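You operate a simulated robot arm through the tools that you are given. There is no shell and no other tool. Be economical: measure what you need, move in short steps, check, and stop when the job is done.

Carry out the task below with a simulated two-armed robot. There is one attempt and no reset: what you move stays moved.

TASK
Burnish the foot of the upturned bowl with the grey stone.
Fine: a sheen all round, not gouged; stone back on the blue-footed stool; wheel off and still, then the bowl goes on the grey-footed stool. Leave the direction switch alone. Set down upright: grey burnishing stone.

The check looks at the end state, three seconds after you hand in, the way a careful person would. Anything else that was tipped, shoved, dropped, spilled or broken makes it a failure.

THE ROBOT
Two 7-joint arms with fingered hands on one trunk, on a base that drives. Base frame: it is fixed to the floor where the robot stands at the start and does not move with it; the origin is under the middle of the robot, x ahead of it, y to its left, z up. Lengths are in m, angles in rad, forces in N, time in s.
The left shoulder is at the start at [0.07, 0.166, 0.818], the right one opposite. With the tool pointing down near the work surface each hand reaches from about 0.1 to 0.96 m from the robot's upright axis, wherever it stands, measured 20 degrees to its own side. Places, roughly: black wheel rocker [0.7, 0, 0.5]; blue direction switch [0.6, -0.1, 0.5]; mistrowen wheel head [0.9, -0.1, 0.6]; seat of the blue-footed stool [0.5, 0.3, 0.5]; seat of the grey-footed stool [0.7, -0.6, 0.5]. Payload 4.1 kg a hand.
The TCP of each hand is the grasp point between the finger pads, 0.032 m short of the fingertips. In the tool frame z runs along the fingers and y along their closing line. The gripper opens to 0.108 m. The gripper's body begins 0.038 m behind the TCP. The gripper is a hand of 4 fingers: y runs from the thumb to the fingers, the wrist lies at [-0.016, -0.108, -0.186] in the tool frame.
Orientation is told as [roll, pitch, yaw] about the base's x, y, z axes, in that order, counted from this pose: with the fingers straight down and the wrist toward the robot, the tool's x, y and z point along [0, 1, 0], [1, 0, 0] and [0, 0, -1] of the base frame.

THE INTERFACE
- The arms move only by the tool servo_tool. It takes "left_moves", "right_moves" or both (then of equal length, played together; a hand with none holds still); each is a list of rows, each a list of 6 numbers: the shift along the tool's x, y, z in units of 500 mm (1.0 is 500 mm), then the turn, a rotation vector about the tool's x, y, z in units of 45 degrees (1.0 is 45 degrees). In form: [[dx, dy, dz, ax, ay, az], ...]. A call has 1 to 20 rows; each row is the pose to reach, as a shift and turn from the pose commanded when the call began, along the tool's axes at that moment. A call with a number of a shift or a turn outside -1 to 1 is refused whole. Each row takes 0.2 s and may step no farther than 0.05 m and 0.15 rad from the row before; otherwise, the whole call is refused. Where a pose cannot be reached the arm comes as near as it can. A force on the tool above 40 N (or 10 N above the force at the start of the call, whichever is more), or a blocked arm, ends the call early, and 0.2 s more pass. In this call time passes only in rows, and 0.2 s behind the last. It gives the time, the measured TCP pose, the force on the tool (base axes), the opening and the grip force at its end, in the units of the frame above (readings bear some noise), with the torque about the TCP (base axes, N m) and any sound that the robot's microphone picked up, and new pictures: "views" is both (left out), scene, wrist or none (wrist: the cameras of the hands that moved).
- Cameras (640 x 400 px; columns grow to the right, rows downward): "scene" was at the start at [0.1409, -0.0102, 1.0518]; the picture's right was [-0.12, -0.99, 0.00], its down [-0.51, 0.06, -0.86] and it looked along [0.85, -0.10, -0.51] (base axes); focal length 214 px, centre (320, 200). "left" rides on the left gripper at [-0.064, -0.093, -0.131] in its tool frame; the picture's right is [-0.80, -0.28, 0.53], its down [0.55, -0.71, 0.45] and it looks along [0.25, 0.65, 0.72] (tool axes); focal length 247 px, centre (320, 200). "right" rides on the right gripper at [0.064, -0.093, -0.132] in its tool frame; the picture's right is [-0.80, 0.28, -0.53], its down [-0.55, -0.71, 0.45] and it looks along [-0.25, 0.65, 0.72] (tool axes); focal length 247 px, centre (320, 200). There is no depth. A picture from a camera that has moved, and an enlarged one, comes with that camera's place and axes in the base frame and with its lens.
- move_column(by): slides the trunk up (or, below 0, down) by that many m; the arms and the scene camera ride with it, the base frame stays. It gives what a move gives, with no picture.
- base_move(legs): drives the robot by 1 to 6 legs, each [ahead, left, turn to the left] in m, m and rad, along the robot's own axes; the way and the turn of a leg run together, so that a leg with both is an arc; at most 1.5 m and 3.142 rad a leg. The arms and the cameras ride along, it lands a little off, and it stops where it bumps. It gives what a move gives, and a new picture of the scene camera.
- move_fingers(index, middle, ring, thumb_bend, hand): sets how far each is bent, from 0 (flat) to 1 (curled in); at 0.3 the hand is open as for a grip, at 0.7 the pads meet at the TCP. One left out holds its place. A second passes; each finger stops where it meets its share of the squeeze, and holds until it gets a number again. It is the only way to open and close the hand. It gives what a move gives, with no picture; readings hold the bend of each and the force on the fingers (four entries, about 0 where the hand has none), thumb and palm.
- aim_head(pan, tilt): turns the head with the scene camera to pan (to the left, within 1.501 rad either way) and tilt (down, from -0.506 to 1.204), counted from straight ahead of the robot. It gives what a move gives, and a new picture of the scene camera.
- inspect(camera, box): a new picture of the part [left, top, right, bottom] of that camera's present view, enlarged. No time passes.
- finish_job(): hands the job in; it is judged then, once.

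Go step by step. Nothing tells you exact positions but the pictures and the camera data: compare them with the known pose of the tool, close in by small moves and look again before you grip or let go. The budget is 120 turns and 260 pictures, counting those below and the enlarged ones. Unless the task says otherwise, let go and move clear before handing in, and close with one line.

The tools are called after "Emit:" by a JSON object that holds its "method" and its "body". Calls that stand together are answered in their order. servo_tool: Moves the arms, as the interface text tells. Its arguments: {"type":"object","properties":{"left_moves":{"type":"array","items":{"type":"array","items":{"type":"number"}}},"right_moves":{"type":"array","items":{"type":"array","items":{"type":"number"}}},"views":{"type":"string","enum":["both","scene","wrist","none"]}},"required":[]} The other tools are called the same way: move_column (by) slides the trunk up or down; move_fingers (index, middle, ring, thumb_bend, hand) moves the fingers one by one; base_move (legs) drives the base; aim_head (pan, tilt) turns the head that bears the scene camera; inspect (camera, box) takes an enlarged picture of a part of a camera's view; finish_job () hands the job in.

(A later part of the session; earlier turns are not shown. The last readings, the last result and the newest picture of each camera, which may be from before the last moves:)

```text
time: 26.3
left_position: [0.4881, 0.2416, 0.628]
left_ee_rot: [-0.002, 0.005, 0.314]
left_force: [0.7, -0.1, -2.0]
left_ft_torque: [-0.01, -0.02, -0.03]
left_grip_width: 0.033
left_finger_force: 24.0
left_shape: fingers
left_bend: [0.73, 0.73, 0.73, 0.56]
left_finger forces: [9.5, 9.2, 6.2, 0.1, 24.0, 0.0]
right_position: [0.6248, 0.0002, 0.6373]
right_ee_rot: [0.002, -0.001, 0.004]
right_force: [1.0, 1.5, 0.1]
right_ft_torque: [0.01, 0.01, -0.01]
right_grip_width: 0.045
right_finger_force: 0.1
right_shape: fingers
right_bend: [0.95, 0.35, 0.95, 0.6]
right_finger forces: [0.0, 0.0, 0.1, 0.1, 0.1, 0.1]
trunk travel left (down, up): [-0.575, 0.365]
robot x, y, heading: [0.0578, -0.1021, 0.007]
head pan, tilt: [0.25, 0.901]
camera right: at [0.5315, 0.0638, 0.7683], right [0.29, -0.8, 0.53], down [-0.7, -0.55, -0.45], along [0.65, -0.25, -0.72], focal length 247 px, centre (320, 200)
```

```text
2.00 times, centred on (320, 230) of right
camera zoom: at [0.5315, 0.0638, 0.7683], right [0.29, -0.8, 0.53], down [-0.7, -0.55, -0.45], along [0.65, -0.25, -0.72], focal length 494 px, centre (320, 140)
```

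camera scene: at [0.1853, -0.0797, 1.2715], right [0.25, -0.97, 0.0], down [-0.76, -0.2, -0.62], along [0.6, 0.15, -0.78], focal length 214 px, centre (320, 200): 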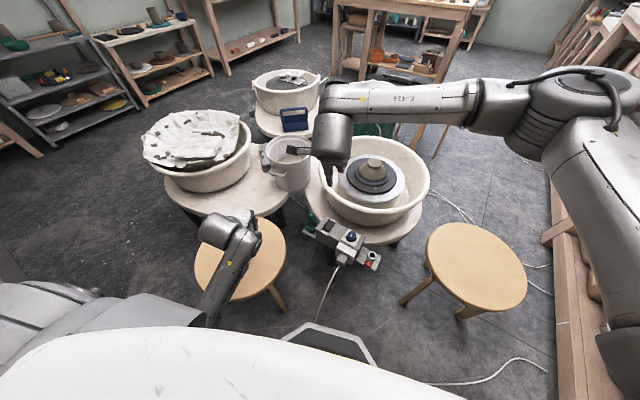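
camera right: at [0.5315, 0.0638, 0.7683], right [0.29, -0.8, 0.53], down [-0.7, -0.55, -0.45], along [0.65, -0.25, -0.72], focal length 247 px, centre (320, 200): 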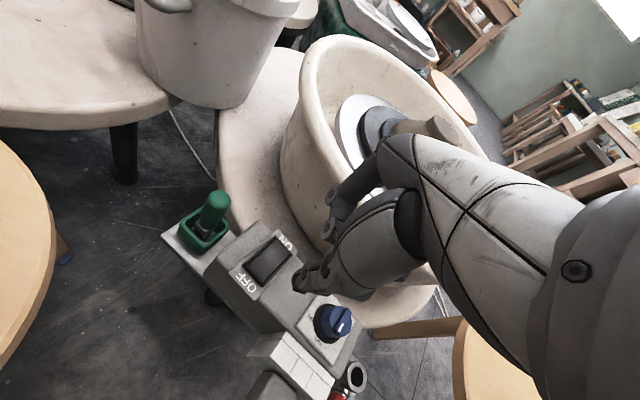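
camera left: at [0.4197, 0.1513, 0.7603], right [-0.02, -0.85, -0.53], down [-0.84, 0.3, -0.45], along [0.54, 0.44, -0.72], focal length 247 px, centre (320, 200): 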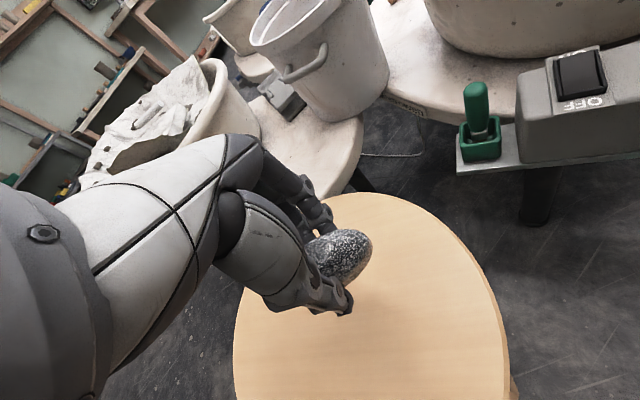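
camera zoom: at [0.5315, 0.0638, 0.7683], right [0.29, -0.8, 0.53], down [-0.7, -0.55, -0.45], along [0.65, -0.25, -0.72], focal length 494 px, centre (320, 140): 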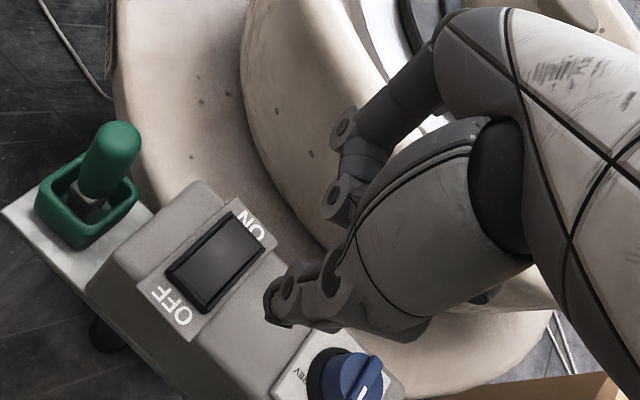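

I'll make a compact poker instead, with middle finger and thumb pinched at the TCP and the others curled. The hand gets yawed so its knuckles stay clear of the basin rim.

Emit:
{"method": "move_fingers", "body": {"hand": "right", "index": 1.0, "middle": 0.7, "ring": 1.0, "thumb_bend": 0.7}}

Emit:
{"method": "servo_tool", "body": {"right_moves": [[0, 0.02, 0, 0, 0, -0.17], [0, 0.04, 0, 0, 0, -0.34], [0, 0.06, 0, 0, 0, -0.51], [0, 0.08, 0.02, 0, 0, -0.68], [0, 0.1, 0.04, 0, 0, -0.85]], "views": "wrist"}}

Emit:
{"method": "inspect", "body": {"camera": "right", "box": [220, 130, 420, 330]}}

```text
time: 27.3
left_position: [0.4871, 0.2412, 0.6279]
left_ee_rot: [-0.003, 0.004, 0.315]
left_force: [-0.4, 0.0, -2.2]
left_ft_torque: [-0.01, -0.01, -0.03]
left_grip_width: 0.0331
left_finger_force: 24.4
left_shape: fingers
left_bend: [0.73, 0.73, 0.73, 0.56]
left_finger forces: [9.4, 9.2, 6.3, 0.0, 24.1, 0.0]
right_position: [0.6252, 0.0, 0.6388]
right_ee_rot: [0.002, 0.001, 0.004]
right_force: [0.4, -0.2, 0.4]
right_ft_torque: [-0.02, 0.0, 0.02]
right_grip_width: 0.0508
right_finger_force: 0.1
right_shape: fingers
right_bend: [1.0, 0.7, 1.0, 0.7]
right_finger forces: [0.0, 0.0, 0.1, 0.0, 0.1, 0.0]
trunk travel left (down, up): [-0.575, 0.365]
robot x, y, heading: [0.0613, -0.1043, 0.001]
head pan, tilt: [0.25, 0.901]
```

```text
time: 28.5
left_position: [0.4881, 0.242, 0.6284]
left_ee_rot: [-0.002, 0.002, 0.314]
left_force: [0.4, 0.1, -1.4]
left_ft_torque: [0.0, -0.04, 0.0]
left_grip_width: 0.0331
left_finger_force: 24.0
left_shape: fingers
left_bend: [0.73, 0.73, 0.73, 0.56]
left_finger forces: [9.4, 9.1, 6.3, 0.1, 23.9, 0.1]
right_position: [0.6744, 0.002, 0.6183]
right_ee_rot: [-0.001, -0.001, 0.673]
right_force: [0.3, -0.4, -0.3]
right_ft_torque: [0.03, 0.02, -0.03]
right_grip_width: 0.0513
right_finger_force: 0.1
right_shape: fingers
right_bend: [1.0, 0.7, 1.0, 0.7]
right_finger forces: [0.0, 0.1, 0.1, 0.0, 0.0, 0.0]
trunk travel left (down, up): [-0.575, 0.365]
robot x, y, heading: [0.059, -0.1005, 0.004]
head pan, tilt: [0.25, 0.901]
camera right: at [0.5627, -0.006, 0.7491], right [0.72, -0.45, 0.53], down [-0.21, -0.87, -0.45], along [0.66, 0.21, -0.72], focal length 247 px, centre (320, 200)
```

right: 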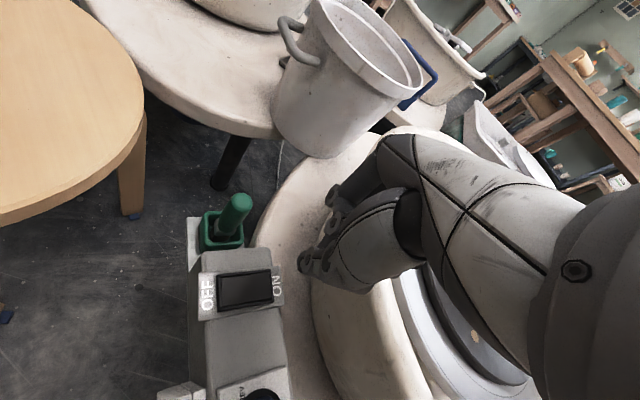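

```text
2.00 times, centred on (320, 230) of right
camera zoom: at [0.5627, -0.006, 0.7491], right [0.72, -0.45, 0.53], down [-0.21, -0.87, -0.45], along [0.66, 0.21, -0.72], focal length 494 px, centre (320, 140)
```

zoom: 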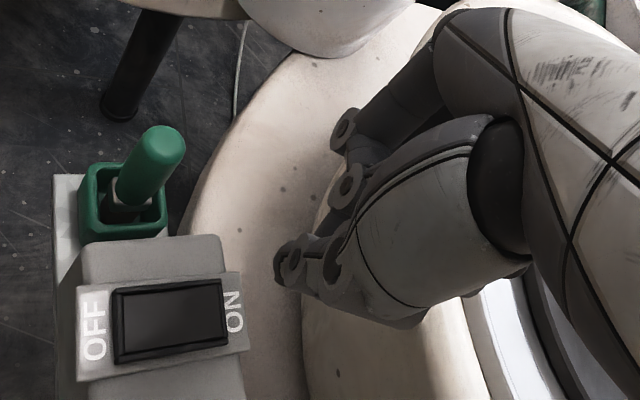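

The pinched fingertips are above the ON end of the rocker at about (0.673,-0.002). I'll descend to just above it and look.

Emit:
{"method": "servo_tool", "body": {"right_moves": [[0.0, -0.002, 0.06, 0, 0, 0], [-0.002, -0.004, 0.12, 0, 0, 0], [-0.004, -0.005, 0.16, 0, 0, 0]], "views": "wrist"}}

Emit:
{"method": "inspect", "body": {"camera": "right", "box": [220, 150, 400, 330]}}

```text
time: 29.3
left_position: [0.4854, 0.243, 0.6292]
left_ee_rot: [-0.003, -0.001, 0.317]
left_force: [0.4, -0.5, -1.1]
left_ft_torque: [-0.01, -0.03, 0.01]
left_grip_width: 0.0331
left_finger_force: 24.8
left_shape: fingers
left_bend: [0.73, 0.73, 0.73, 0.56]
left_finger forces: [9.4, 9.1, 6.2, 0.0, 24.0, 0.0]
right_position: [0.6713, 0.0029, 0.5445]
right_ee_rot: [0.0, -0.004, 0.678]
right_force: [-22.0, 22.2, 17.9]
right_ft_torque: [-1.6, -2.29, 0.82]
right_grip_width: 0.0512
right_finger_force: 16.6
right_shape: fingers
right_bend: [1.0, 0.7, 1.0, 0.7]
right_finger forces: [0.0, 0.0, 29.0, 0.0, 0.0, 4.6]
trunk travel left (down, up): [-0.575, 0.365]
robot x, y, heading: [0.0567, -0.1014, 0.003]
head pan, tilt: [0.25, 0.901]
camera right: at [0.5576, -0.0055, 0.675], right [0.72, -0.44, 0.53], down [-0.2, -0.87, -0.45], along [0.66, 0.22, -0.72], focal length 247 px, centre (320, 200)
```

right: 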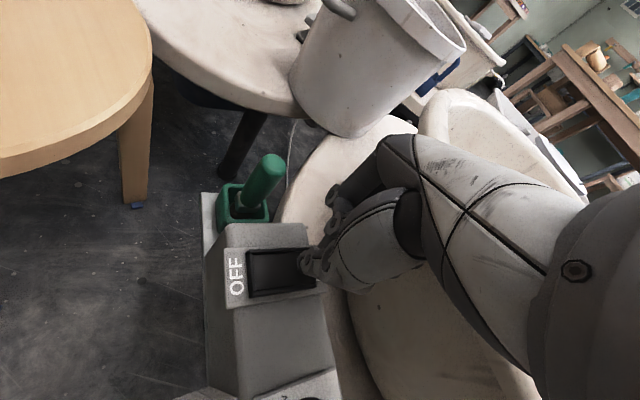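

```text
2.22 times, centred on (310, 240) of right
camera zoom: at [0.5576, -0.0055, 0.675], right [0.72, -0.44, 0.53], down [-0.2, -0.87, -0.45], along [0.66, 0.22, -0.72], focal length 549 px, centre (342, 111)
```

zoom: 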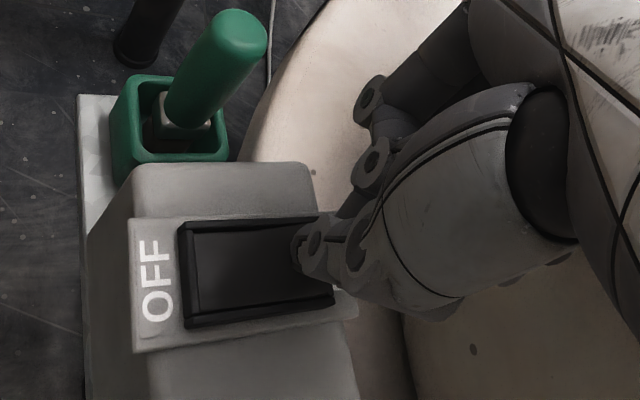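

The curled ring finger touched the basin rim, so I'm backing straight up at once.

Emit:
{"method": "servo_tool", "body": {"right_moves": [[0, -0.01, -0.05, 0, 0, 0], [0, -0.03, -0.12, 0, 0, 0], [0, -0.06, -0.2, 0, 0, 0]], "views": "both"}}

Emit:
{"method": "move_fingers", "body": {"hand": "right", "index": 1.0, "middle": 0.1, "ring": 1.0, "thumb_bend": 1.0}}

Emit:
{"method": "inspect", "body": {"camera": "scene", "box": [270, 130, 440, 290]}}

```text
time: 30.1
left_position: [0.4878, 0.2411, 0.6292]
left_ee_rot: [-0.001, 0.004, 0.315]
left_force: [0.1, -0.1, -1.1]
left_ft_torque: [0.0, -0.01, -0.01]
left_grip_width: 0.0332
left_finger_force: 25.1
left_shape: fingers
left_bend: [0.73, 0.73, 0.73, 0.56]
left_finger forces: [9.3, 9.2, 6.1, 0.0, 24.1, 0.0]
right_position: [0.6519, -0.0233, 0.6384]
right_ee_rot: [-0.004, 0.001, 0.667]
right_force: [-0.8, 0.2, 0.4]
right_ft_torque: [-0.04, -0.01, -0.03]
right_grip_width: 0.0512
right_finger_force: 0.1
right_shape: fingers
right_bend: [1.0, 0.7, 1.0, 0.7]
right_finger forces: [0.0, 0.0, 0.1, 0.0, 0.0, 0.0]
trunk travel left (down, up): [-0.575, 0.365]
robot x, y, heading: [0.0601, -0.0999, 0.005]
head pan, tilt: [0.25, 0.901]
camera scene: at [0.1839, -0.0812, 1.2716], right [0.25, -0.97, 0.0], down [-0.76, -0.2, -0.62], along [0.6, 0.15, -0.78], focal length 214 px, centre (320, 200)
camera right: at [0.5388, -0.0298, 0.769], right [0.72, -0.45, 0.53], down [-0.21, -0.87, -0.45], along [0.67, 0.21, -0.72], focal length 247 px, centre (320, 200)
```

scene: 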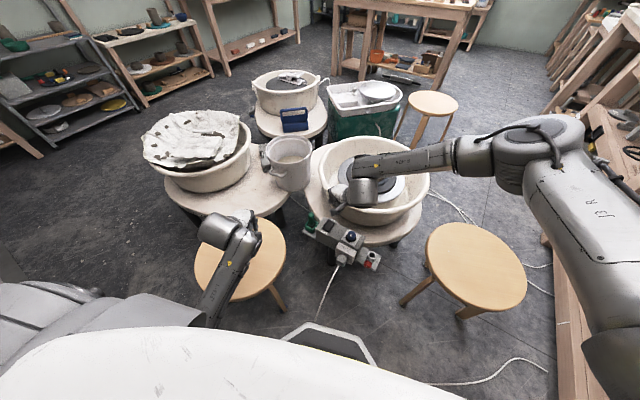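
right: 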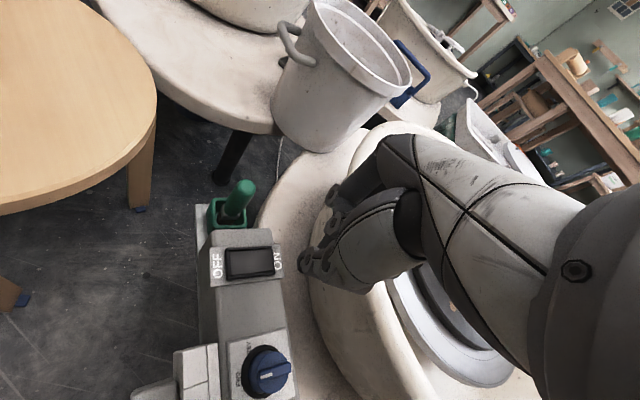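

```text
time: 31.1
left_position: [0.4879, 0.2426, 0.6271]
left_ee_rot: [-0.002, 0.003, 0.316]
left_force: [0.1, 0.2, -1.8]
left_ft_torque: [0.0, -0.02, 0.0]
left_grip_width: 0.0333
left_finger_force: 24.1
left_shape: fingers
left_bend: [0.73, 0.73, 0.73, 0.56]
left_finger forces: [9.4, 9.2, 6.2, 0.0, 24.1, 0.1]
right_position: [0.6513, -0.0205, 0.6379]
right_ee_rot: [0.001, 0.0, 0.671]
right_force: [0.5, 0.0, 0.0]
right_ft_torque: [0.03, 0.03, 0.0]
right_grip_width: 0.0363
right_finger_force: 0.0
right_shape: fingers
right_bend: [1.0, 0.1, 1.0, 0.92]
right_finger forces: [0.1, 0.0, 0.1, 0.0, 0.0, 0.0]
trunk travel left (down, up): [-0.575, 0.365]
robot x, y, heading: [0.062, -0.1011, 0.005]
head pan, tilt: [0.25, 0.901]
```

```text
2.50 times, centred on (355, 210) of scene
camera zoom: at [0.1847, -0.0807, 1.2716], right [0.25, -0.97, 0.0], down [-0.76, -0.2, -0.62], along [0.6, 0.16, -0.78], focal length 536 px, centre (232, 175)
```

zoom: 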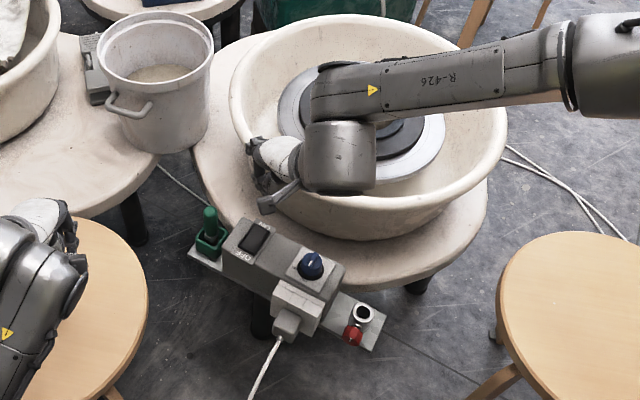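

The basin looks unmoved. I'll rotate the hand back to yaw 0 and stand it nearer the robot, so the extended middle finger points at the ON end.

Emit:
{"method": "servo_tool", "body": {"right_moves": [[0.017, -0.012, 0, 0, 0, 0.1425], [0.034, -0.023, 0, 0, 0, 0.285], [0.051, -0.034, 0, 0, 0, 0.4275], [0.068, -0.045, 0, 0, 0, 0.57], [0.085, -0.056, 0, 0, 0, 0.7125], [0.102, -0.067, 0, 0, 0, 0.855]], "views": "wrist"}}

Emit:
{"method": "inspect", "body": {"camera": "right", "box": [200, 120, 420, 330]}}

Emit:
{"method": "inspect", "body": {"camera": "scene", "box": [270, 150, 400, 290]}}

```text
time: 32.5
left_position: [0.4865, 0.2413, 0.6275]
left_ee_rot: [-0.002, 0.004, 0.314]
left_force: [0.0, -0.7, -0.8]
left_ft_torque: [0.01, -0.04, 0.01]
left_grip_width: 0.033
left_finger_force: 24.2
left_shape: fingers
left_bend: [0.73, 0.73, 0.73, 0.56]
left_finger forces: [9.5, 9.2, 6.2, 0.0, 24.0, 0.1]
right_position: [0.5943, -0.0013, 0.6413]
right_ee_rot: [0.0, 0.0, -0.002]
right_force: [-0.1, 0.2, 0.0]
right_ft_torque: [0.0, 0.0, 0.01]
right_grip_width: 0.0365
right_finger_force: 0.1
right_shape: fingers
right_bend: [1.0, 0.1, 1.0, 0.92]
right_finger forces: [0.0, 0.0, 0.0, 0.1, 0.1, 0.1]
trunk travel left (down, up): [-0.575, 0.365]
robot x, y, heading: [0.0574, -0.1007, 0.005]
head pan, tilt: [0.25, 0.901]
camera right: at [0.5015, 0.0631, 0.7729], right [0.28, -0.8, 0.53], down [-0.71, -0.55, -0.45], along [0.65, -0.25, -0.72], focal length 247 px, centre (320, 200)
```

right: 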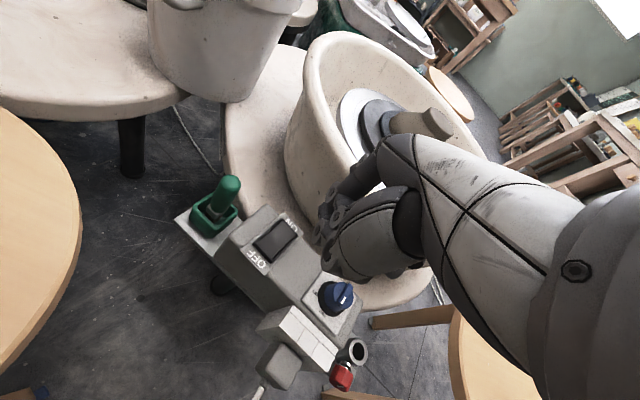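

```text
1.90 times, centred on (310, 225) of right
camera zoom: at [0.5015, 0.0631, 0.7729], right [0.28, -0.8, 0.53], down [-0.71, -0.55, -0.45], along [0.65, -0.25, -0.72], focal length 470 px, centre (339, 152)
```

zoom: 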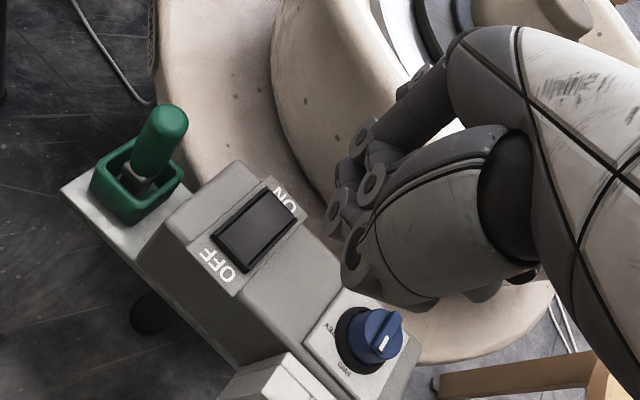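

```text
2.86 times, centred on (335, 220) of scene
camera zoom: at [0.1845, -0.0803, 1.2716], right [0.25, -0.97, 0.0], down [-0.76, -0.2, -0.62], along [0.6, 0.15, -0.78], focal length 613 px, centre (277, 143)
```

zoom: 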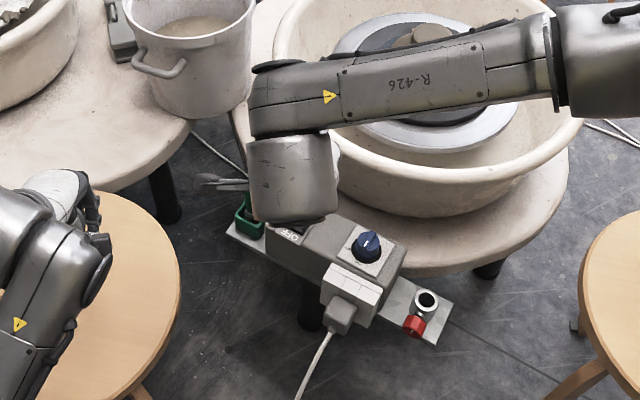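

The middle fingertip should sit near tool (0, 0.078, 0.03), which is over the ON end. I'll go down to z≈0.545 and check.

Emit:
{"method": "servo_tool", "body": {"right_moves": [[0, 0, 0.06, 0, 0, 0], [0, 0, 0.12, 0, 0, 0], [0, 0, 0.18, 0, 0, 0]], "views": "wrist"}}

Emit:
{"method": "inspect", "body": {"camera": "right", "box": [220, 120, 400, 300]}}

```text
time: 33.3
left_position: [0.4868, 0.2409, 0.6269]
left_ee_rot: [-0.003, 0.006, 0.315]
left_force: [0.7, 0.5, -1.6]
left_ft_torque: [0.01, -0.02, 0.03]
left_grip_width: 0.0332
left_finger_force: 24.7
left_shape: fingers
left_bend: [0.73, 0.73, 0.73, 0.56]
left_finger forces: [9.4, 9.2, 6.2, 0.1, 23.9, 0.0]
right_position: [0.5918, -0.0026, 0.5524]
right_ee_rot: [0.0, 0.0, -0.001]
right_force: [0.2, 0.3, -0.2]
right_ft_torque: [0.02, -0.01, -0.02]
right_grip_width: 0.0362
right_finger_force: 0.1
right_shape: fingers
right_bend: [1.0, 0.1, 1.0, 0.92]
right_finger forces: [0.0, 0.0, 0.1, 0.0, 0.1, 0.0]
trunk travel left (down, up): [-0.575, 0.365]
robot x, y, heading: [0.0585, -0.1019, 0.001]
head pan, tilt: [0.25, 0.901]
camera right: at [0.499, 0.0619, 0.6833], right [0.28, -0.8, 0.53], down [-0.71, -0.55, -0.45], along [0.65, -0.25, -0.72], focal length 247 px, centre (320, 200)
```

right: 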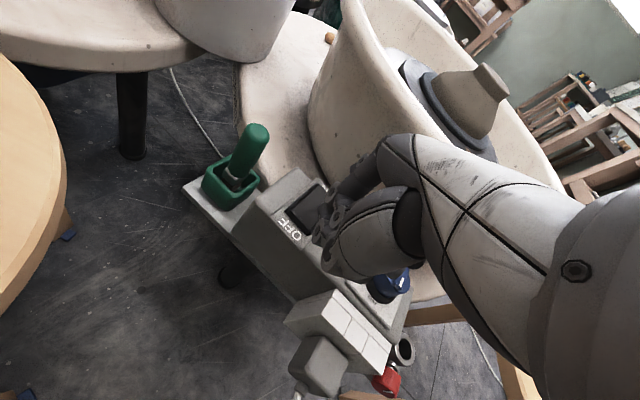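

```text
2.22 times, centred on (310, 210) of right
camera zoom: at [0.499, 0.0619, 0.6833], right [0.28, -0.8, 0.53], down [-0.71, -0.55, -0.45], along [0.65, -0.25, -0.72], focal length 549 px, centre (342, 178)
```

zoom: 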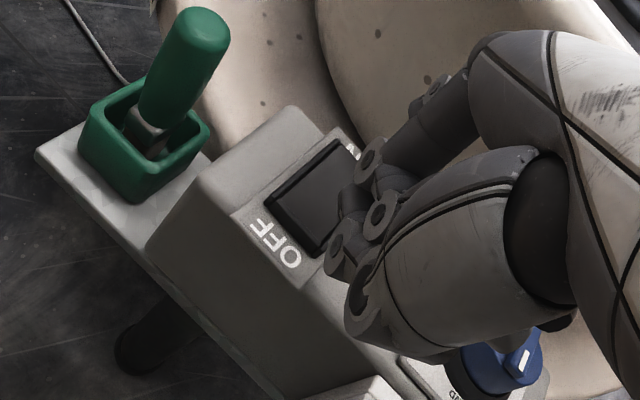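

The finger is close above the ON side, with ~3 cm of margin to the blue knob. I'll press down in small steps.

Emit:
{"method": "servo_tool", "body": {"right_moves": [[0, 0, 0.02, 0, 0, 0], [0, 0, 0.04, 0, 0, 0], [0, 0, 0.052, 0, 0, 0]], "views": "wrist"}}

Emit:
{"method": "inspect", "body": {"camera": "right", "box": [220, 120, 400, 300]}}

```text
time: 34.1
left_position: [0.488, 0.2414, 0.6274]
left_ee_rot: [-0.002, 0.005, 0.314]
left_force: [0.2, 0.4, -2.0]
left_ft_torque: [0.0, -0.01, 0.01]
left_grip_width: 0.0333
left_finger_force: 24.5
left_shape: fingers
left_bend: [0.73, 0.73, 0.73, 0.56]
left_finger forces: [9.3, 9.2, 6.2, 0.1, 23.9, 0.0]
right_position: [0.5928, -0.0015, 0.5258]
right_ee_rot: [0.0, -0.002, -0.001]
right_force: [-0.3, 0.7, 1.2]
right_ft_torque: [0.03, 0.02, 0.0]
right_grip_width: 0.0364
right_finger_force: 0.1
right_shape: fingers
right_bend: [1.0, 0.1, 1.0, 0.92]
right_finger forces: [0.0, 0.0, 0.0, 0.0, 0.1, 0.1]
trunk travel left (down, up): [-0.575, 0.365]
robot x, y, heading: [0.0585, -0.0998, 0.003]
head pan, tilt: [0.25, 0.901]
camera right: at [0.5007, 0.0625, 0.6571], right [0.28, -0.8, 0.53], down [-0.71, -0.55, -0.45], along [0.65, -0.25, -0.72], focal length 247 px, centre (320, 200)
```

right: 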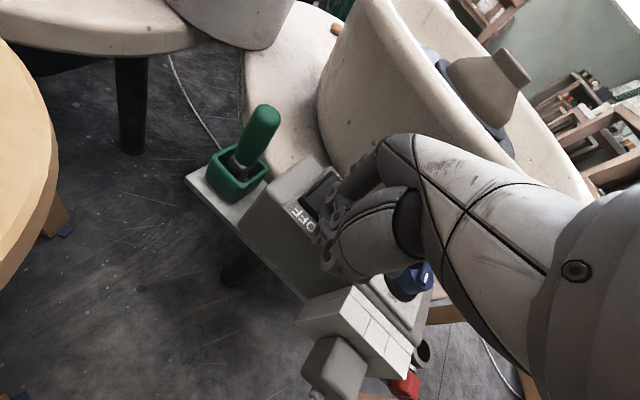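

```text
2.22 times, centred on (310, 210) of right
camera zoom: at [0.5007, 0.0625, 0.6571], right [0.28, -0.8, 0.53], down [-0.71, -0.55, -0.45], along [0.65, -0.25, -0.72], focal length 549 px, centre (342, 178)
```

zoom: 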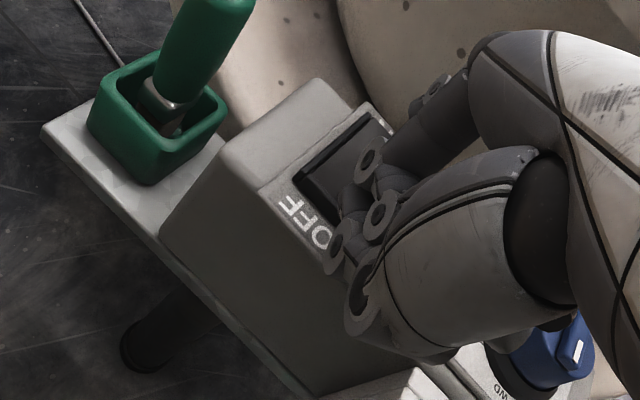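

Emit:
{"method": "servo_tool", "body": {"right_moves": [[0, 0, 0.01, 0, 0, 0], [0, 0, 0.02, 0, 0, 0]], "views": "wrist"}}

```text
time: 34.7
left_position: [0.4881, 0.2402, 0.6281]
left_ee_rot: [-0.002, 0.002, 0.314]
left_force: [0.9, 0.4, -1.3]
left_ft_torque: [0.0, -0.02, 0.02]
left_grip_width: 0.0331
left_finger_force: 24.3
left_shape: fingers
left_bend: [0.73, 0.73, 0.73, 0.56]
left_finger forces: [9.4, 9.2, 6.2, 0.1, 23.9, 0.1]
right_position: [0.5949, -0.0008, 0.5162]
right_ee_rot: [0.001, 0.0, -0.001]
right_force: [0.4, 1.0, -0.5]
right_ft_torque: [-0.01, -0.03, -0.02]
right_grip_width: 0.0364
right_finger_force: 0.1
right_shape: fingers
right_bend: [1.0, 0.1, 1.0, 0.92]
right_finger forces: [0.1, 0.1, 0.0, 0.0, 0.1, 0.1]
trunk travel left (down, up): [-0.575, 0.365]
robot x, y, heading: [0.0628, -0.098, 0.005]
head pan, tilt: [0.25, 0.901]
camera right: at [0.5012, 0.0631, 0.6464], right [0.28, -0.8, 0.53], down [-0.71, -0.55, -0.45], along [0.65, -0.25, -0.72], focal length 247 px, centre (320, 200)
```

right: 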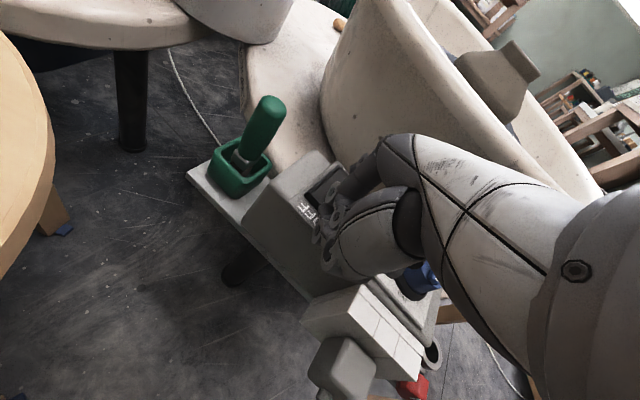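

Emit:
{"method": "servo_tool", "body": {"right_moves": [[0, 0, 0.008, 0, 0, 0], [0, 0, 0.016, 0, 0, 0]], "views": "wrist"}}

Emit:
{"method": "inspect", "body": {"camera": "right", "box": [240, 120, 420, 300]}}

```text
time: 35.3
left_position: [0.4869, 0.2409, 0.6281]
left_ee_rot: [0.0, 0.002, 0.314]
left_force: [0.5, -0.4, -1.3]
left_ft_torque: [0.01, -0.06, 0.0]
left_grip_width: 0.0332
left_finger_force: 24.8
left_shape: fingers
left_bend: [0.73, 0.73, 0.73, 0.56]
left_finger forces: [9.4, 9.2, 6.2, 0.1, 23.9, 0.0]
right_position: [0.5927, -0.0014, 0.5075]
right_ee_rot: [0.0, 0.0, 0.001]
right_force: [-0.1, -1.7, 4.3]
right_ft_torque: [-0.06, -0.44, 0.01]
right_grip_width: 0.0362
right_finger_force: 1.7
right_shape: fingers
right_bend: [1.0, 0.09, 1.0, 0.92]
right_finger forces: [0.1, 3.5, 0.1, 0.0, 0.0, 0.0]
trunk travel left (down, up): [-0.575, 0.365]
robot x, y, heading: [0.0601, -0.1026, 0.002]
head pan, tilt: [0.25, 0.901]
camera right: at [0.5004, 0.0622, 0.6378], right [0.28, -0.8, 0.53], down [-0.71, -0.55, -0.45], along [0.65, -0.25, -0.72], focal length 247 px, centre (320, 200)
```

right: 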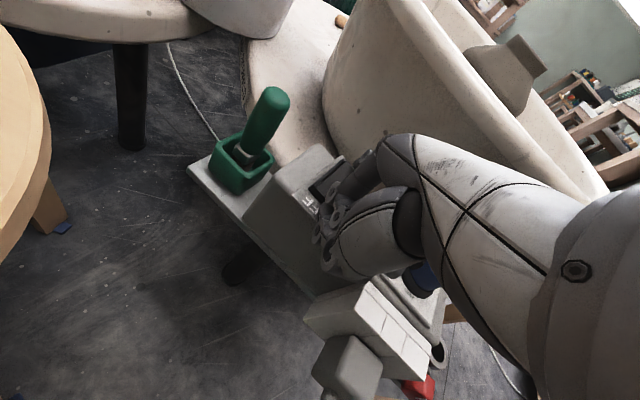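

```text
2.22 times, centred on (330, 210) of right
camera zoom: at [0.5004, 0.0622, 0.6378], right [0.28, -0.8, 0.53], down [-0.71, -0.55, -0.45], along [0.65, -0.25, -0.72], focal length 549 px, centre (298, 178)
```

zoom: 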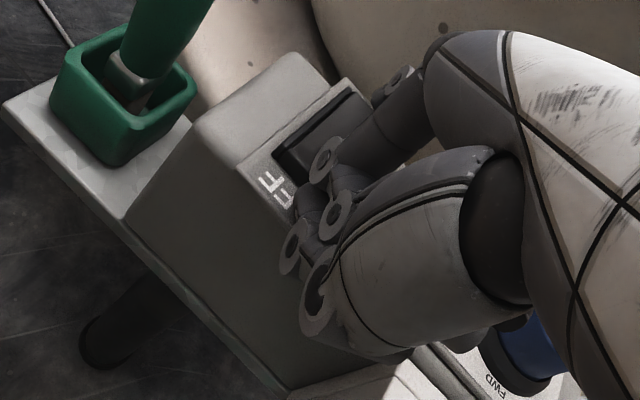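

Contact came at roughly x≈0.69, judging by the torque, which may be just past the rocker. I'll lift, shift back 15 mm and press again.

Emit:
{"method": "servo_tool", "body": {"right_moves": [[0, 0, -0.03, 0, 0, 0], [0, -0.03, -0.03, 0, 0, 0], [0, -0.03, -0.01, 0, 0, 0], [0, -0.03, 0.002, 0, 0, 0], [0, -0.03, 0.01, 0, 0, 0]], "views": "wrist"}}

```text
time: 36.5
left_position: [0.4847, 0.2406, 0.63]
left_ee_rot: [-0.002, -0.001, 0.314]
left_force: [1.0, -0.2, -1.6]
left_ft_torque: [0.06, 0.0, -0.02]
left_grip_width: 0.0328
left_finger_force: 24.2
left_shape: fingers
left_bend: [0.73, 0.73, 0.73, 0.56]
left_finger forces: [9.3, 9.3, 6.2, 0.0, 23.9, 0.0]
right_position: [0.5774, -0.002, 0.5053]
right_ee_rot: [0.001, -0.004, 0.001]
right_force: [-11.5, -0.2, 21.9]
right_ft_torque: [-0.28, -2.25, -0.16]
right_grip_width: 0.0362
right_finger_force: 11.0
right_shape: fingers
right_bend: [1.0, 0.1, 1.0, 0.92]
right_finger forces: [0.0, 22.5, 0.0, 0.0, 0.0, 0.0]
trunk travel left (down, up): [-0.575, 0.365]
robot x, y, heading: [0.0613, -0.1046, 0.004]
head pan, tilt: [0.25, 0.901]
camera right: at [0.4838, 0.0623, 0.6358], right [0.28, -0.8, 0.53], down [-0.7, -0.55, -0.45], along [0.65, -0.25, -0.72], focal length 247 px, centre (320, 200)
```

right: 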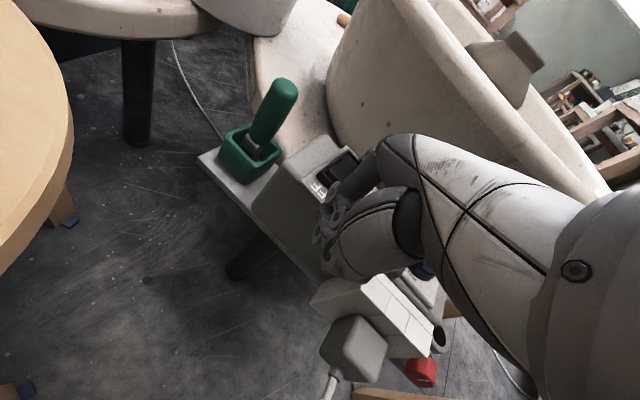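

That push produced 22 N with no click, and the contact still computes to about x≈0.69. I'll lift off, step back 25 mm and look at the rocker.

Emit:
{"method": "servo_tool", "body": {"right_moves": [[0, 0, -0.05, 0, 0, 0], [0, -0.03, -0.1, 0, 0, 0], [0, -0.09, -0.12, 0, 0, 0]], "views": "wrist"}}

Emit:
{"method": "inspect", "body": {"camera": "right", "box": [240, 120, 420, 300]}}

Emit:
{"method": "inspect", "body": {"camera": "left", "box": [440, 0, 640, 180]}}

```text
time: 37.3
left_position: [0.4869, 0.242, 0.6287]
left_ee_rot: [-0.003, 0.003, 0.314]
left_force: [-0.1, 0.2, -1.2]
left_ft_torque: [0.06, 0.0, 0.0]
left_grip_width: 0.0332
left_finger_force: 24.5
left_shape: fingers
left_bend: [0.73, 0.73, 0.73, 0.56]
left_finger forces: [9.4, 9.2, 6.2, 0.0, 24.0, 0.0]
right_position: [0.5334, -0.0039, 0.5622]
right_ee_rot: [-0.001, -0.001, -0.004]
right_force: [0.1, -0.3, 0.9]
right_ft_torque: [0.03, -0.02, 0.0]
right_grip_width: 0.0363
right_finger_force: 0.1
right_shape: fingers
right_bend: [1.0, 0.1, 1.0, 0.92]
right_finger forces: [0.0, 0.0, 0.0, 0.0, 0.1, 0.0]
trunk travel left (down, up): [-0.575, 0.365]
robot x, y, heading: [0.06, -0.1009, 0.005]
head pan, tilt: [0.25, 0.901]
camera right: at [0.44, 0.0613, 0.6929], right [0.28, -0.8, 0.53], down [-0.71, -0.55, -0.45], along [0.65, -0.25, -0.72], focal length 247 px, centre (320, 200)
```

right: 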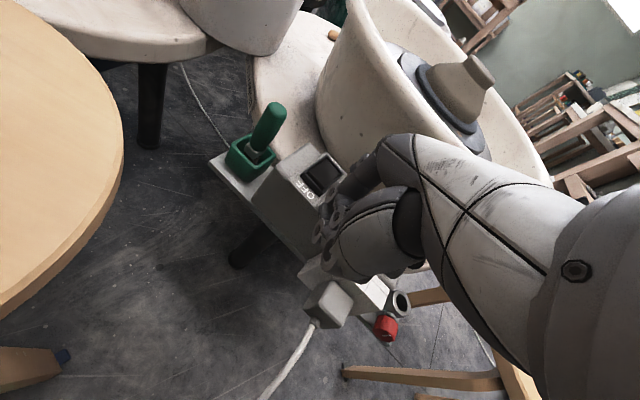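

```text
2.22 times, centred on (330, 210) of right
camera zoom: at [0.44, 0.0613, 0.6929], right [0.28, -0.8, 0.53], down [-0.71, -0.55, -0.45], along [0.65, -0.25, -0.72], focal length 549 px, centre (298, 178)
```

zoom: 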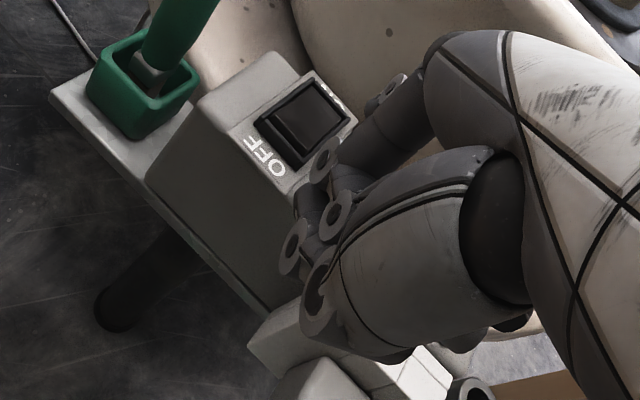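

```text
2.22 times, centred on (540, 90) of left
camera zoom: at [0.4196, 0.1518, 0.7599], right [-0.02, -0.85, -0.53], down [-0.84, 0.3, -0.45], along [0.54, 0.44, -0.72], focal length 549 px, centre (-169, 444)
```

zoom: 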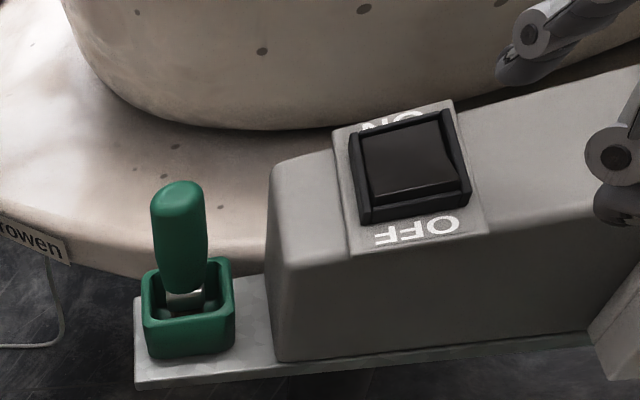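

The rocker seems to have tipped toward ON. I'll check whether the wheel turns by comparing the dots on the bat.

Emit:
{"method": "inspect", "body": {"camera": "scene", "box": [310, 130, 440, 230]}}

Emit:
{"method": "servo_tool", "body": {"right_moves": [[0, -0.04, -0.06, 0, 0, 0], [0, -0.08, -0.14, 0, 0, 0], [-0.06, -0.12, -0.2, 0, 0, 0], [-0.14, -0.14, -0.24, 0, 0, 0], [-0.22, -0.14, -0.28, 0, 0, 0], [-0.3, -0.14, -0.32, 0, 0, 0]], "views": "scene"}}

Emit:
{"method": "inspect", "body": {"camera": "scene", "box": [290, 130, 440, 280]}}

```text
4.00 times, centred on (375, 180) of scene
camera zoom: at [0.1843, -0.0804, 1.2715], right [0.25, -0.97, 0.0], down [-0.76, -0.2, -0.62], along [0.6, 0.16, -0.78], focal length 858 px, centre (100, 280)
```

zoom: 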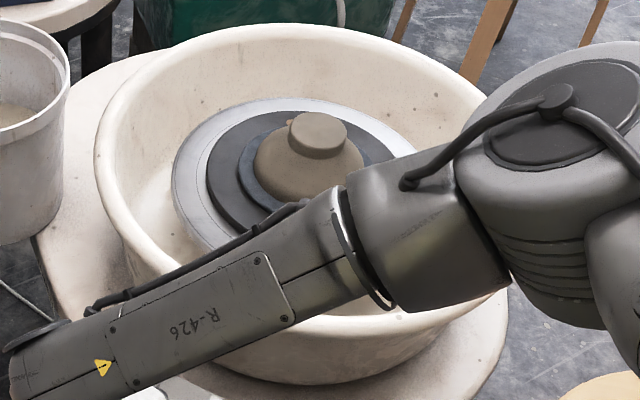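

```text
time: 38.7
left_position: [0.4874, 0.2401, 0.6287]
left_ee_rot: [0.0, 0.004, 0.314]
left_force: [-0.4, -0.2, -0.5]
left_ft_torque: [-0.01, 0.02, 0.0]
left_grip_width: 0.033
left_finger_force: 23.9
left_shape: fingers
left_bend: [0.73, 0.73, 0.73, 0.56]
left_finger forces: [9.4, 9.1, 6.2, 0.0, 24.1, 0.0]
right_position: [0.4615, -0.1556, 0.7207]
right_ee_rot: [0.0, 0.0, 0.001]
right_force: [-0.5, 0.1, 0.0]
right_ft_torque: [0.0, -0.02, 0.03]
right_grip_width: 0.0364
right_finger_force: 0.1
right_shape: fingers
right_bend: [1.0, 0.1, 1.0, 0.92]
right_finger forces: [0.0, 0.0, 0.0, 0.0, 0.0, 0.0]
trunk travel left (down, up): [-0.575, 0.365]
robot x, y, heading: [0.0574, -0.1047, 0.005]
head pan, tilt: [0.25, 0.901]
camera scene: at [0.1842, -0.0824, 1.2716], right [0.25, -0.97, 0.0], down [-0.76, -0.2, -0.62], along [0.6, 0.16, -0.78], focal length 214 px, centre (320, 200)
```

scene: 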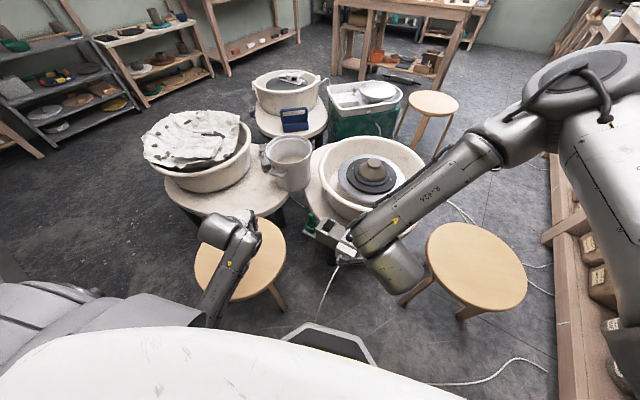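

```text
2.67 times, centred on (365, 205) of scene
camera zoom: at [0.1842, -0.0824, 1.2716], right [0.25, -0.97, 0.0], down [-0.76, -0.2, -0.62], along [0.6, 0.16, -0.78], focal length 572 px, centre (200, 187)
```

zoom: 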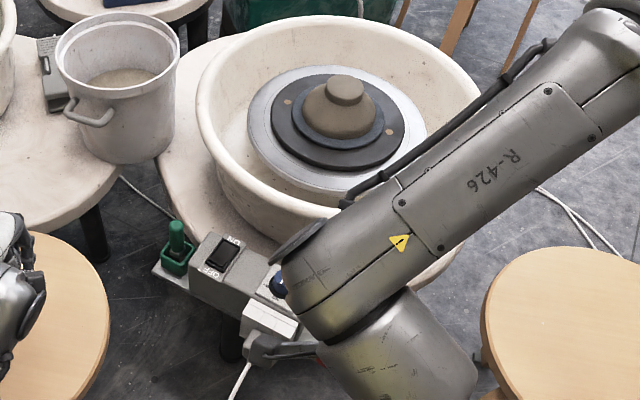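

The wheel is turning: the bat's dots moved between pictures. I'll pull the right arm out of the way, raise the left hand, and drive a little ahead and right for better reach to the bowl.

Emit:
{"method": "servo_tool", "body": {"right_moves": [[-0.06, -0.03, -0.07, 0, 0, 0], [-0.12, -0.06, -0.14, 0, 0, 0], [-0.18, -0.09, -0.21, 0, 0, 0], [-0.24, -0.12, -0.28, 0, 0, 0], [-0.3, -0.15, -0.35, 0, 0, 0], [-0.36, -0.18, -0.42, 0, 0, 0]], "left_moves": [[0, 0, -0.06, 0, 0, 0], [0, 0, -0.12, 0, 0, 0], [0, 0, -0.18, 0, 0, 0], [0, 0, -0.24, 0, 0, 0], [0, 0, -0.3, 0, 0, 0], [0, 0, -0.34, 0, 0, 0]], "views": "none"}}

Emit:
{"method": "base_move", "body": {"legs": [[0.0, -0.05, 0.0], [0.08, 0.0, 0.0]]}}

Emit:
{"method": "aim_head", "body": {"pan": 0.0, "tilt": 0.8}}

Emit:
{"method": "inspect", "body": {"camera": "scene", "box": [240, 100, 400, 230]}}

```text
time: 40.3
left_position: [0.4865, 0.277, 0.8042]
left_ee_rot: [0.07, -0.018, 0.345]
left_force: [-0.3, -0.3, -2.0]
left_ft_torque: [-0.06, -0.04, 0.02]
left_grip_width: 0.0326
left_finger_force: 24.0
left_shape: fingers
left_bend: [0.73, 0.73, 0.73, 0.56]
left_finger forces: [9.3, 8.5, 6.2, 0.0, 23.4, 0.1]
right_position: [0.4893, -0.2872, 0.895]
right_ee_rot: [-0.003, 0.007, 0.003]
right_force: [0.2, 0.1, 0.5]
right_ft_torque: [-0.03, 0.04, -0.03]
right_grip_width: 0.0364
right_finger_force: 0.1
right_shape: fingers
right_bend: [1.0, 0.1, 1.0, 0.92]
right_finger forces: [0.0, 0.0, 0.1, 0.0, 0.0, 0.0]
right hand out of reach, approached as far as the arm can: row 2, 3, 4, 5, 6
trunk travel left (down, up): [-0.575, 0.365]
robot x, y, heading: [0.0608, -0.0982, 0.006]
head pan, tilt: [0.25, 0.901]
stopped in row 6 (left hand): the arm was blocked; the commanded pose is now the measured one
```

```text
time: 41.9
left_position: [0.5649, 0.2265, 0.8043]
left_ee_rot: [0.071, -0.018, 0.345]
left_force: [-0.1, -0.1, -2.1]
left_ft_torque: [-0.03, 0.02, -0.01]
left_grip_width: 0.0327
left_finger_force: 23.9
left_shape: fingers
left_bend: [0.73, 0.73, 0.73, 0.56]
left_finger forces: [9.5, 8.5, 6.2, 0.0, 23.3, 0.0]
right_position: [0.5706, -0.3401, 0.894]
right_ee_rot: [-0.001, 0.006, 0.002]
right_force: [1.2, 0.0, 0.0]
right_ft_torque: [0.0, 0.08, 0.0]
right_grip_width: 0.0362
right_finger_force: 0.1
right_shape: fingers
right_bend: [1.0, 0.1, 1.0, 0.92]
right_finger forces: [0.0, 0.0, 0.0, 0.0, 0.1, 0.0]
trunk travel left (down, up): [-0.575, 0.365]
robot x, y, heading: [0.1404, -0.1501, -0.0]
head pan, tilt: [0.25, 0.901]
camera scene: at [0.2658, -0.1304, 1.2714], right [0.25, -0.97, 0.0], down [-0.76, -0.2, -0.62], along [0.6, 0.16, -0.78], focal length 214 px, centre (320, 200)
```

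scene: 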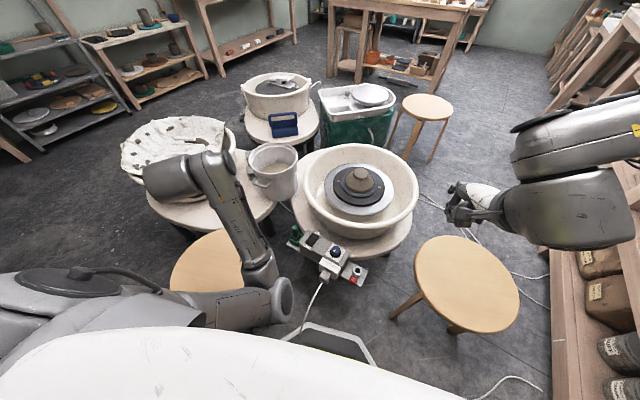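

```text
time: 42.7
left_position: [0.5654, 0.2279, 0.8051]
left_ee_rot: [0.071, -0.019, 0.347]
left_force: [-0.1, -0.6, -2.0]
left_ft_torque: [0.0, 0.0, 0.02]
left_grip_width: 0.0328
left_finger_force: 23.2
left_shape: fingers
left_bend: [0.73, 0.73, 0.73, 0.56]
left_finger forces: [9.4, 8.4, 6.2, 0.1, 23.5, 0.0]
right_position: [0.5692, -0.3412, 0.8964]
right_ee_rot: [0.0, 0.006, 0.0]
right_force: [-0.2, 0.5, -0.1]
right_ft_torque: [0.02, 0.01, -0.01]
right_grip_width: 0.0364
right_finger_force: 0.1
right_shape: fingers
right_bend: [1.0, 0.1, 1.0, 0.92]
right_finger forces: [0.0, 0.1, 0.1, 0.0, 0.0, 0.1]
trunk travel left (down, up): [-0.575, 0.365]
robot x, y, heading: [0.1381, -0.1496, 0.005]
head pan, tilt: [0.0, 0.799]
camera scene: at [0.2714, -0.1488, 1.2795], right [0.01, -1.0, 0.0], down [-0.72, 0.0, -0.7], along [0.7, 0.0, -0.72], focal length 214 px, centre (320, 200)
```

scene: 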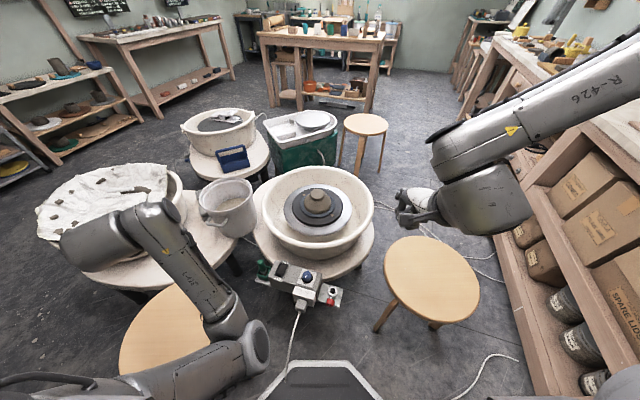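

```text
3.08 times, centred on (320, 165) of scene
camera zoom: at [0.2714, -0.1488, 1.2795], right [0.01, -1.0, 0.0], down [-0.72, 0.0, -0.7], along [0.7, 0.0, -0.72], focal length 660 px, centre (320, 308)
```

zoom: 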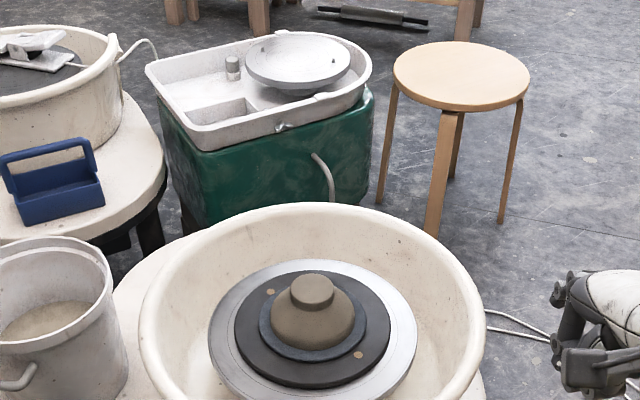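

The stone is still held and the foot re-measures at about [0.932,-0.138]. I'll bring the left hand to a staging point left of the bowl at z≈0.80, turning it to yaw ≈ -0.3.

Emit:
{"method": "servo_tool", "body": {"left_moves": [[-0.06, 0.043, 0, 0, 0, 0.068], [-0.12, 0.086, 0, 0, 0, 0.137], [-0.179, 0.13, 0, 0, 0, 0.205], [-0.239, 0.173, 0, 0, 0, 0.274], [-0.299, 0.216, 0, 0, 0, 0.342], [-0.359, 0.259, 0, 0, 0, 0.41], [-0.418, 0.302, 0, 0, 0, 0.479], [-0.478, 0.345, 0, 0, 0, 0.547], [-0.538, 0.389, 0, 0, 0, 0.616], [-0.598, 0.432, 0, 0, 0, 0.684], [-0.657, 0.475, 0, 0, 0, 0.753], [-0.717, 0.518, 0, 0, 0, 0.821]]}}

```text
time: 45.3
left_position: [0.9319, -0.0218, 0.7816]
left_ee_rot: [0.069, 0.029, -0.298]
left_force: [0.3, -0.8, -2.5]
left_ft_torque: [-0.04, 0.0, 0.03]
left_grip_width: 0.0325
left_finger_force: 22.9
left_shape: fingers
left_bend: [0.73, 0.73, 0.74, 0.56]
left_finger forces: [9.3, 8.2, 6.1, 0.0, 22.9, 0.1]
right_position: [0.5696, -0.3396, 0.8944]
right_ee_rot: [0.0, 0.008, 0.001]
right_force: [0.1, 0.8, 0.5]
right_ft_torque: [0.02, -0.02, -0.02]
right_grip_width: 0.0364
right_finger_force: 0.2
right_shape: fingers
right_bend: [1.0, 0.1, 1.0, 0.92]
right_finger forces: [0.0, 0.1, 0.0, 0.0, 0.0, 0.0]
trunk travel left (down, up): [-0.575, 0.365]
robot x, y, heading: [0.1417, -0.1546, 0.006]
head pan, tilt: [0.0, 0.799]
camera scene: at [0.2727, -0.1494, 1.2793], right [0.01, -1.0, 0.0], down [-0.72, 0.0, -0.7], along [0.7, 0.0, -0.72], focal length 214 px, centre (320, 200)
camera left: at [0.8254, -0.0656, 0.9123], right [-0.51, -0.64, -0.58], down [-0.52, 0.76, -0.39], along [0.69, 0.1, -0.72], focal length 247 px, centre (320, 200)
```

scene: 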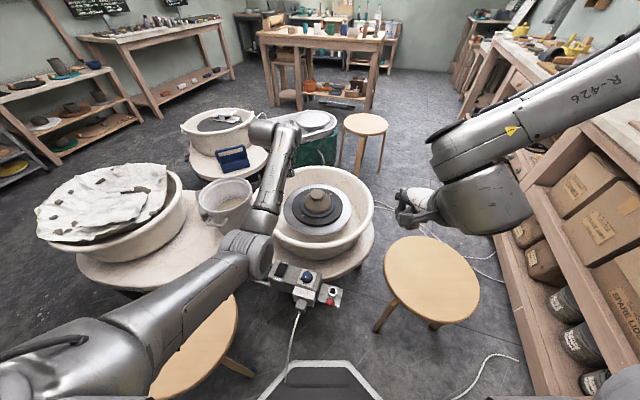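
left: 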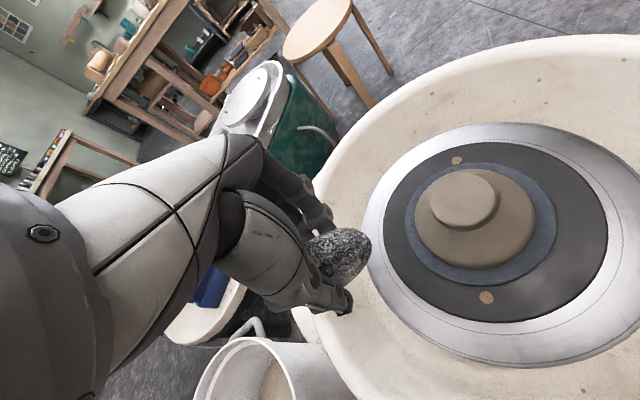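

This is a fine view: the stone's end protrudes toward the foot, whose centre is about [0.928,-0.138,0.641]. I'll tilt the hand about 28° so the stone's end leads downward.

Emit:
{"method": "servo_tool", "body": {"left_moves": [[0, 0, 0, 0, 0.15, 0], [0, 0, 0, 0, 0.3, 0], [0, 0, 0, 0, 0.45, 0], [0, 0, 0, 0, 0.6, 0]]}}

Emit:
{"method": "inspect", "body": {"camera": "left", "box": [260, 140, 420, 340]}}

```text
time: 46.3
left_position: [0.9311, -0.0225, 0.7831]
left_ee_rot: [0.542, 0.028, -0.299]
left_force: [-0.2, -0.7, -1.5]
left_ft_torque: [0.03, 0.03, -0.01]
left_grip_width: 0.0327
left_finger_force: 22.9
left_shape: fingers
left_bend: [0.73, 0.73, 0.74, 0.56]
left_finger forces: [9.3, 8.1, 6.0, 0.0, 22.9, 0.0]
right_position: [0.5693, -0.3403, 0.8942]
right_ee_rot: [0.002, 0.005, 0.002]
right_force: [0.4, -0.2, 0.0]
right_ft_torque: [-0.02, 0.02, -0.03]
right_grip_width: 0.0363
right_finger_force: 0.0
right_shape: fingers
right_bend: [1.0, 0.1, 1.0, 0.92]
right_finger forces: [0.1, 0.1, 0.1, 0.1, 0.0, 0.0]
trunk travel left (down, up): [-0.575, 0.365]
robot x, y, heading: [0.1366, -0.1497, 0.006]
head pan, tilt: [0.0, 0.799]
camera scene: at [0.2721, -0.1491, 1.2795], right [0.01, -1.0, 0.0], down [-0.72, 0.0, -0.7], along [0.7, 0.0, -0.72], focal length 214 px, centre (320, 200)
camera left: at [0.808, -0.1128, 0.8653], right [-0.41, -0.3, -0.86], down [-0.47, 0.88, -0.08], along [0.78, 0.37, -0.51], focal length 247 px, centre (320, 200)
```

scene: 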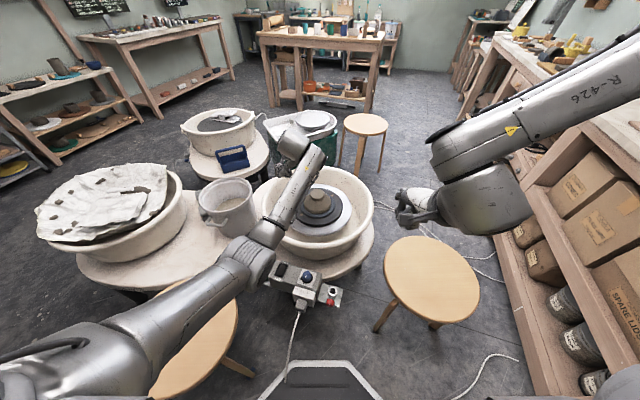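
left: 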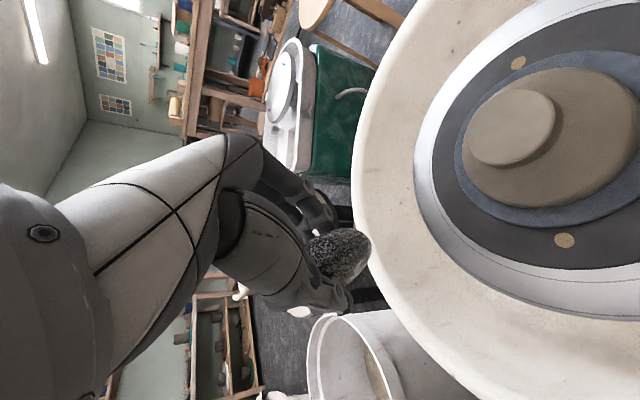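

```text
2.00 times, centred on (340, 240) of left
camera zoom: at [0.808, -0.1128, 0.8653], right [-0.41, -0.3, -0.86], down [-0.47, 0.88, -0.08], along [0.78, 0.37, -0.51], focal length 494 px, centre (280, 120)
```

zoom: 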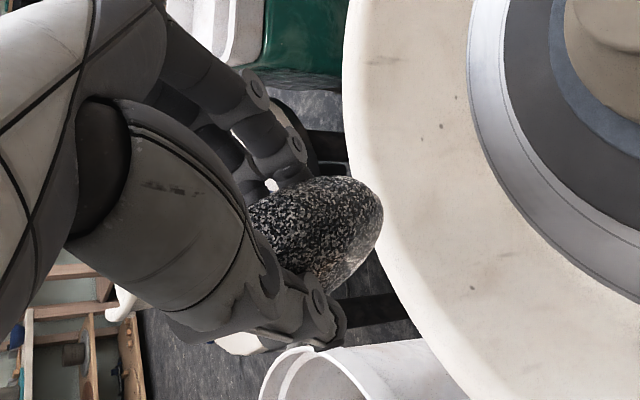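

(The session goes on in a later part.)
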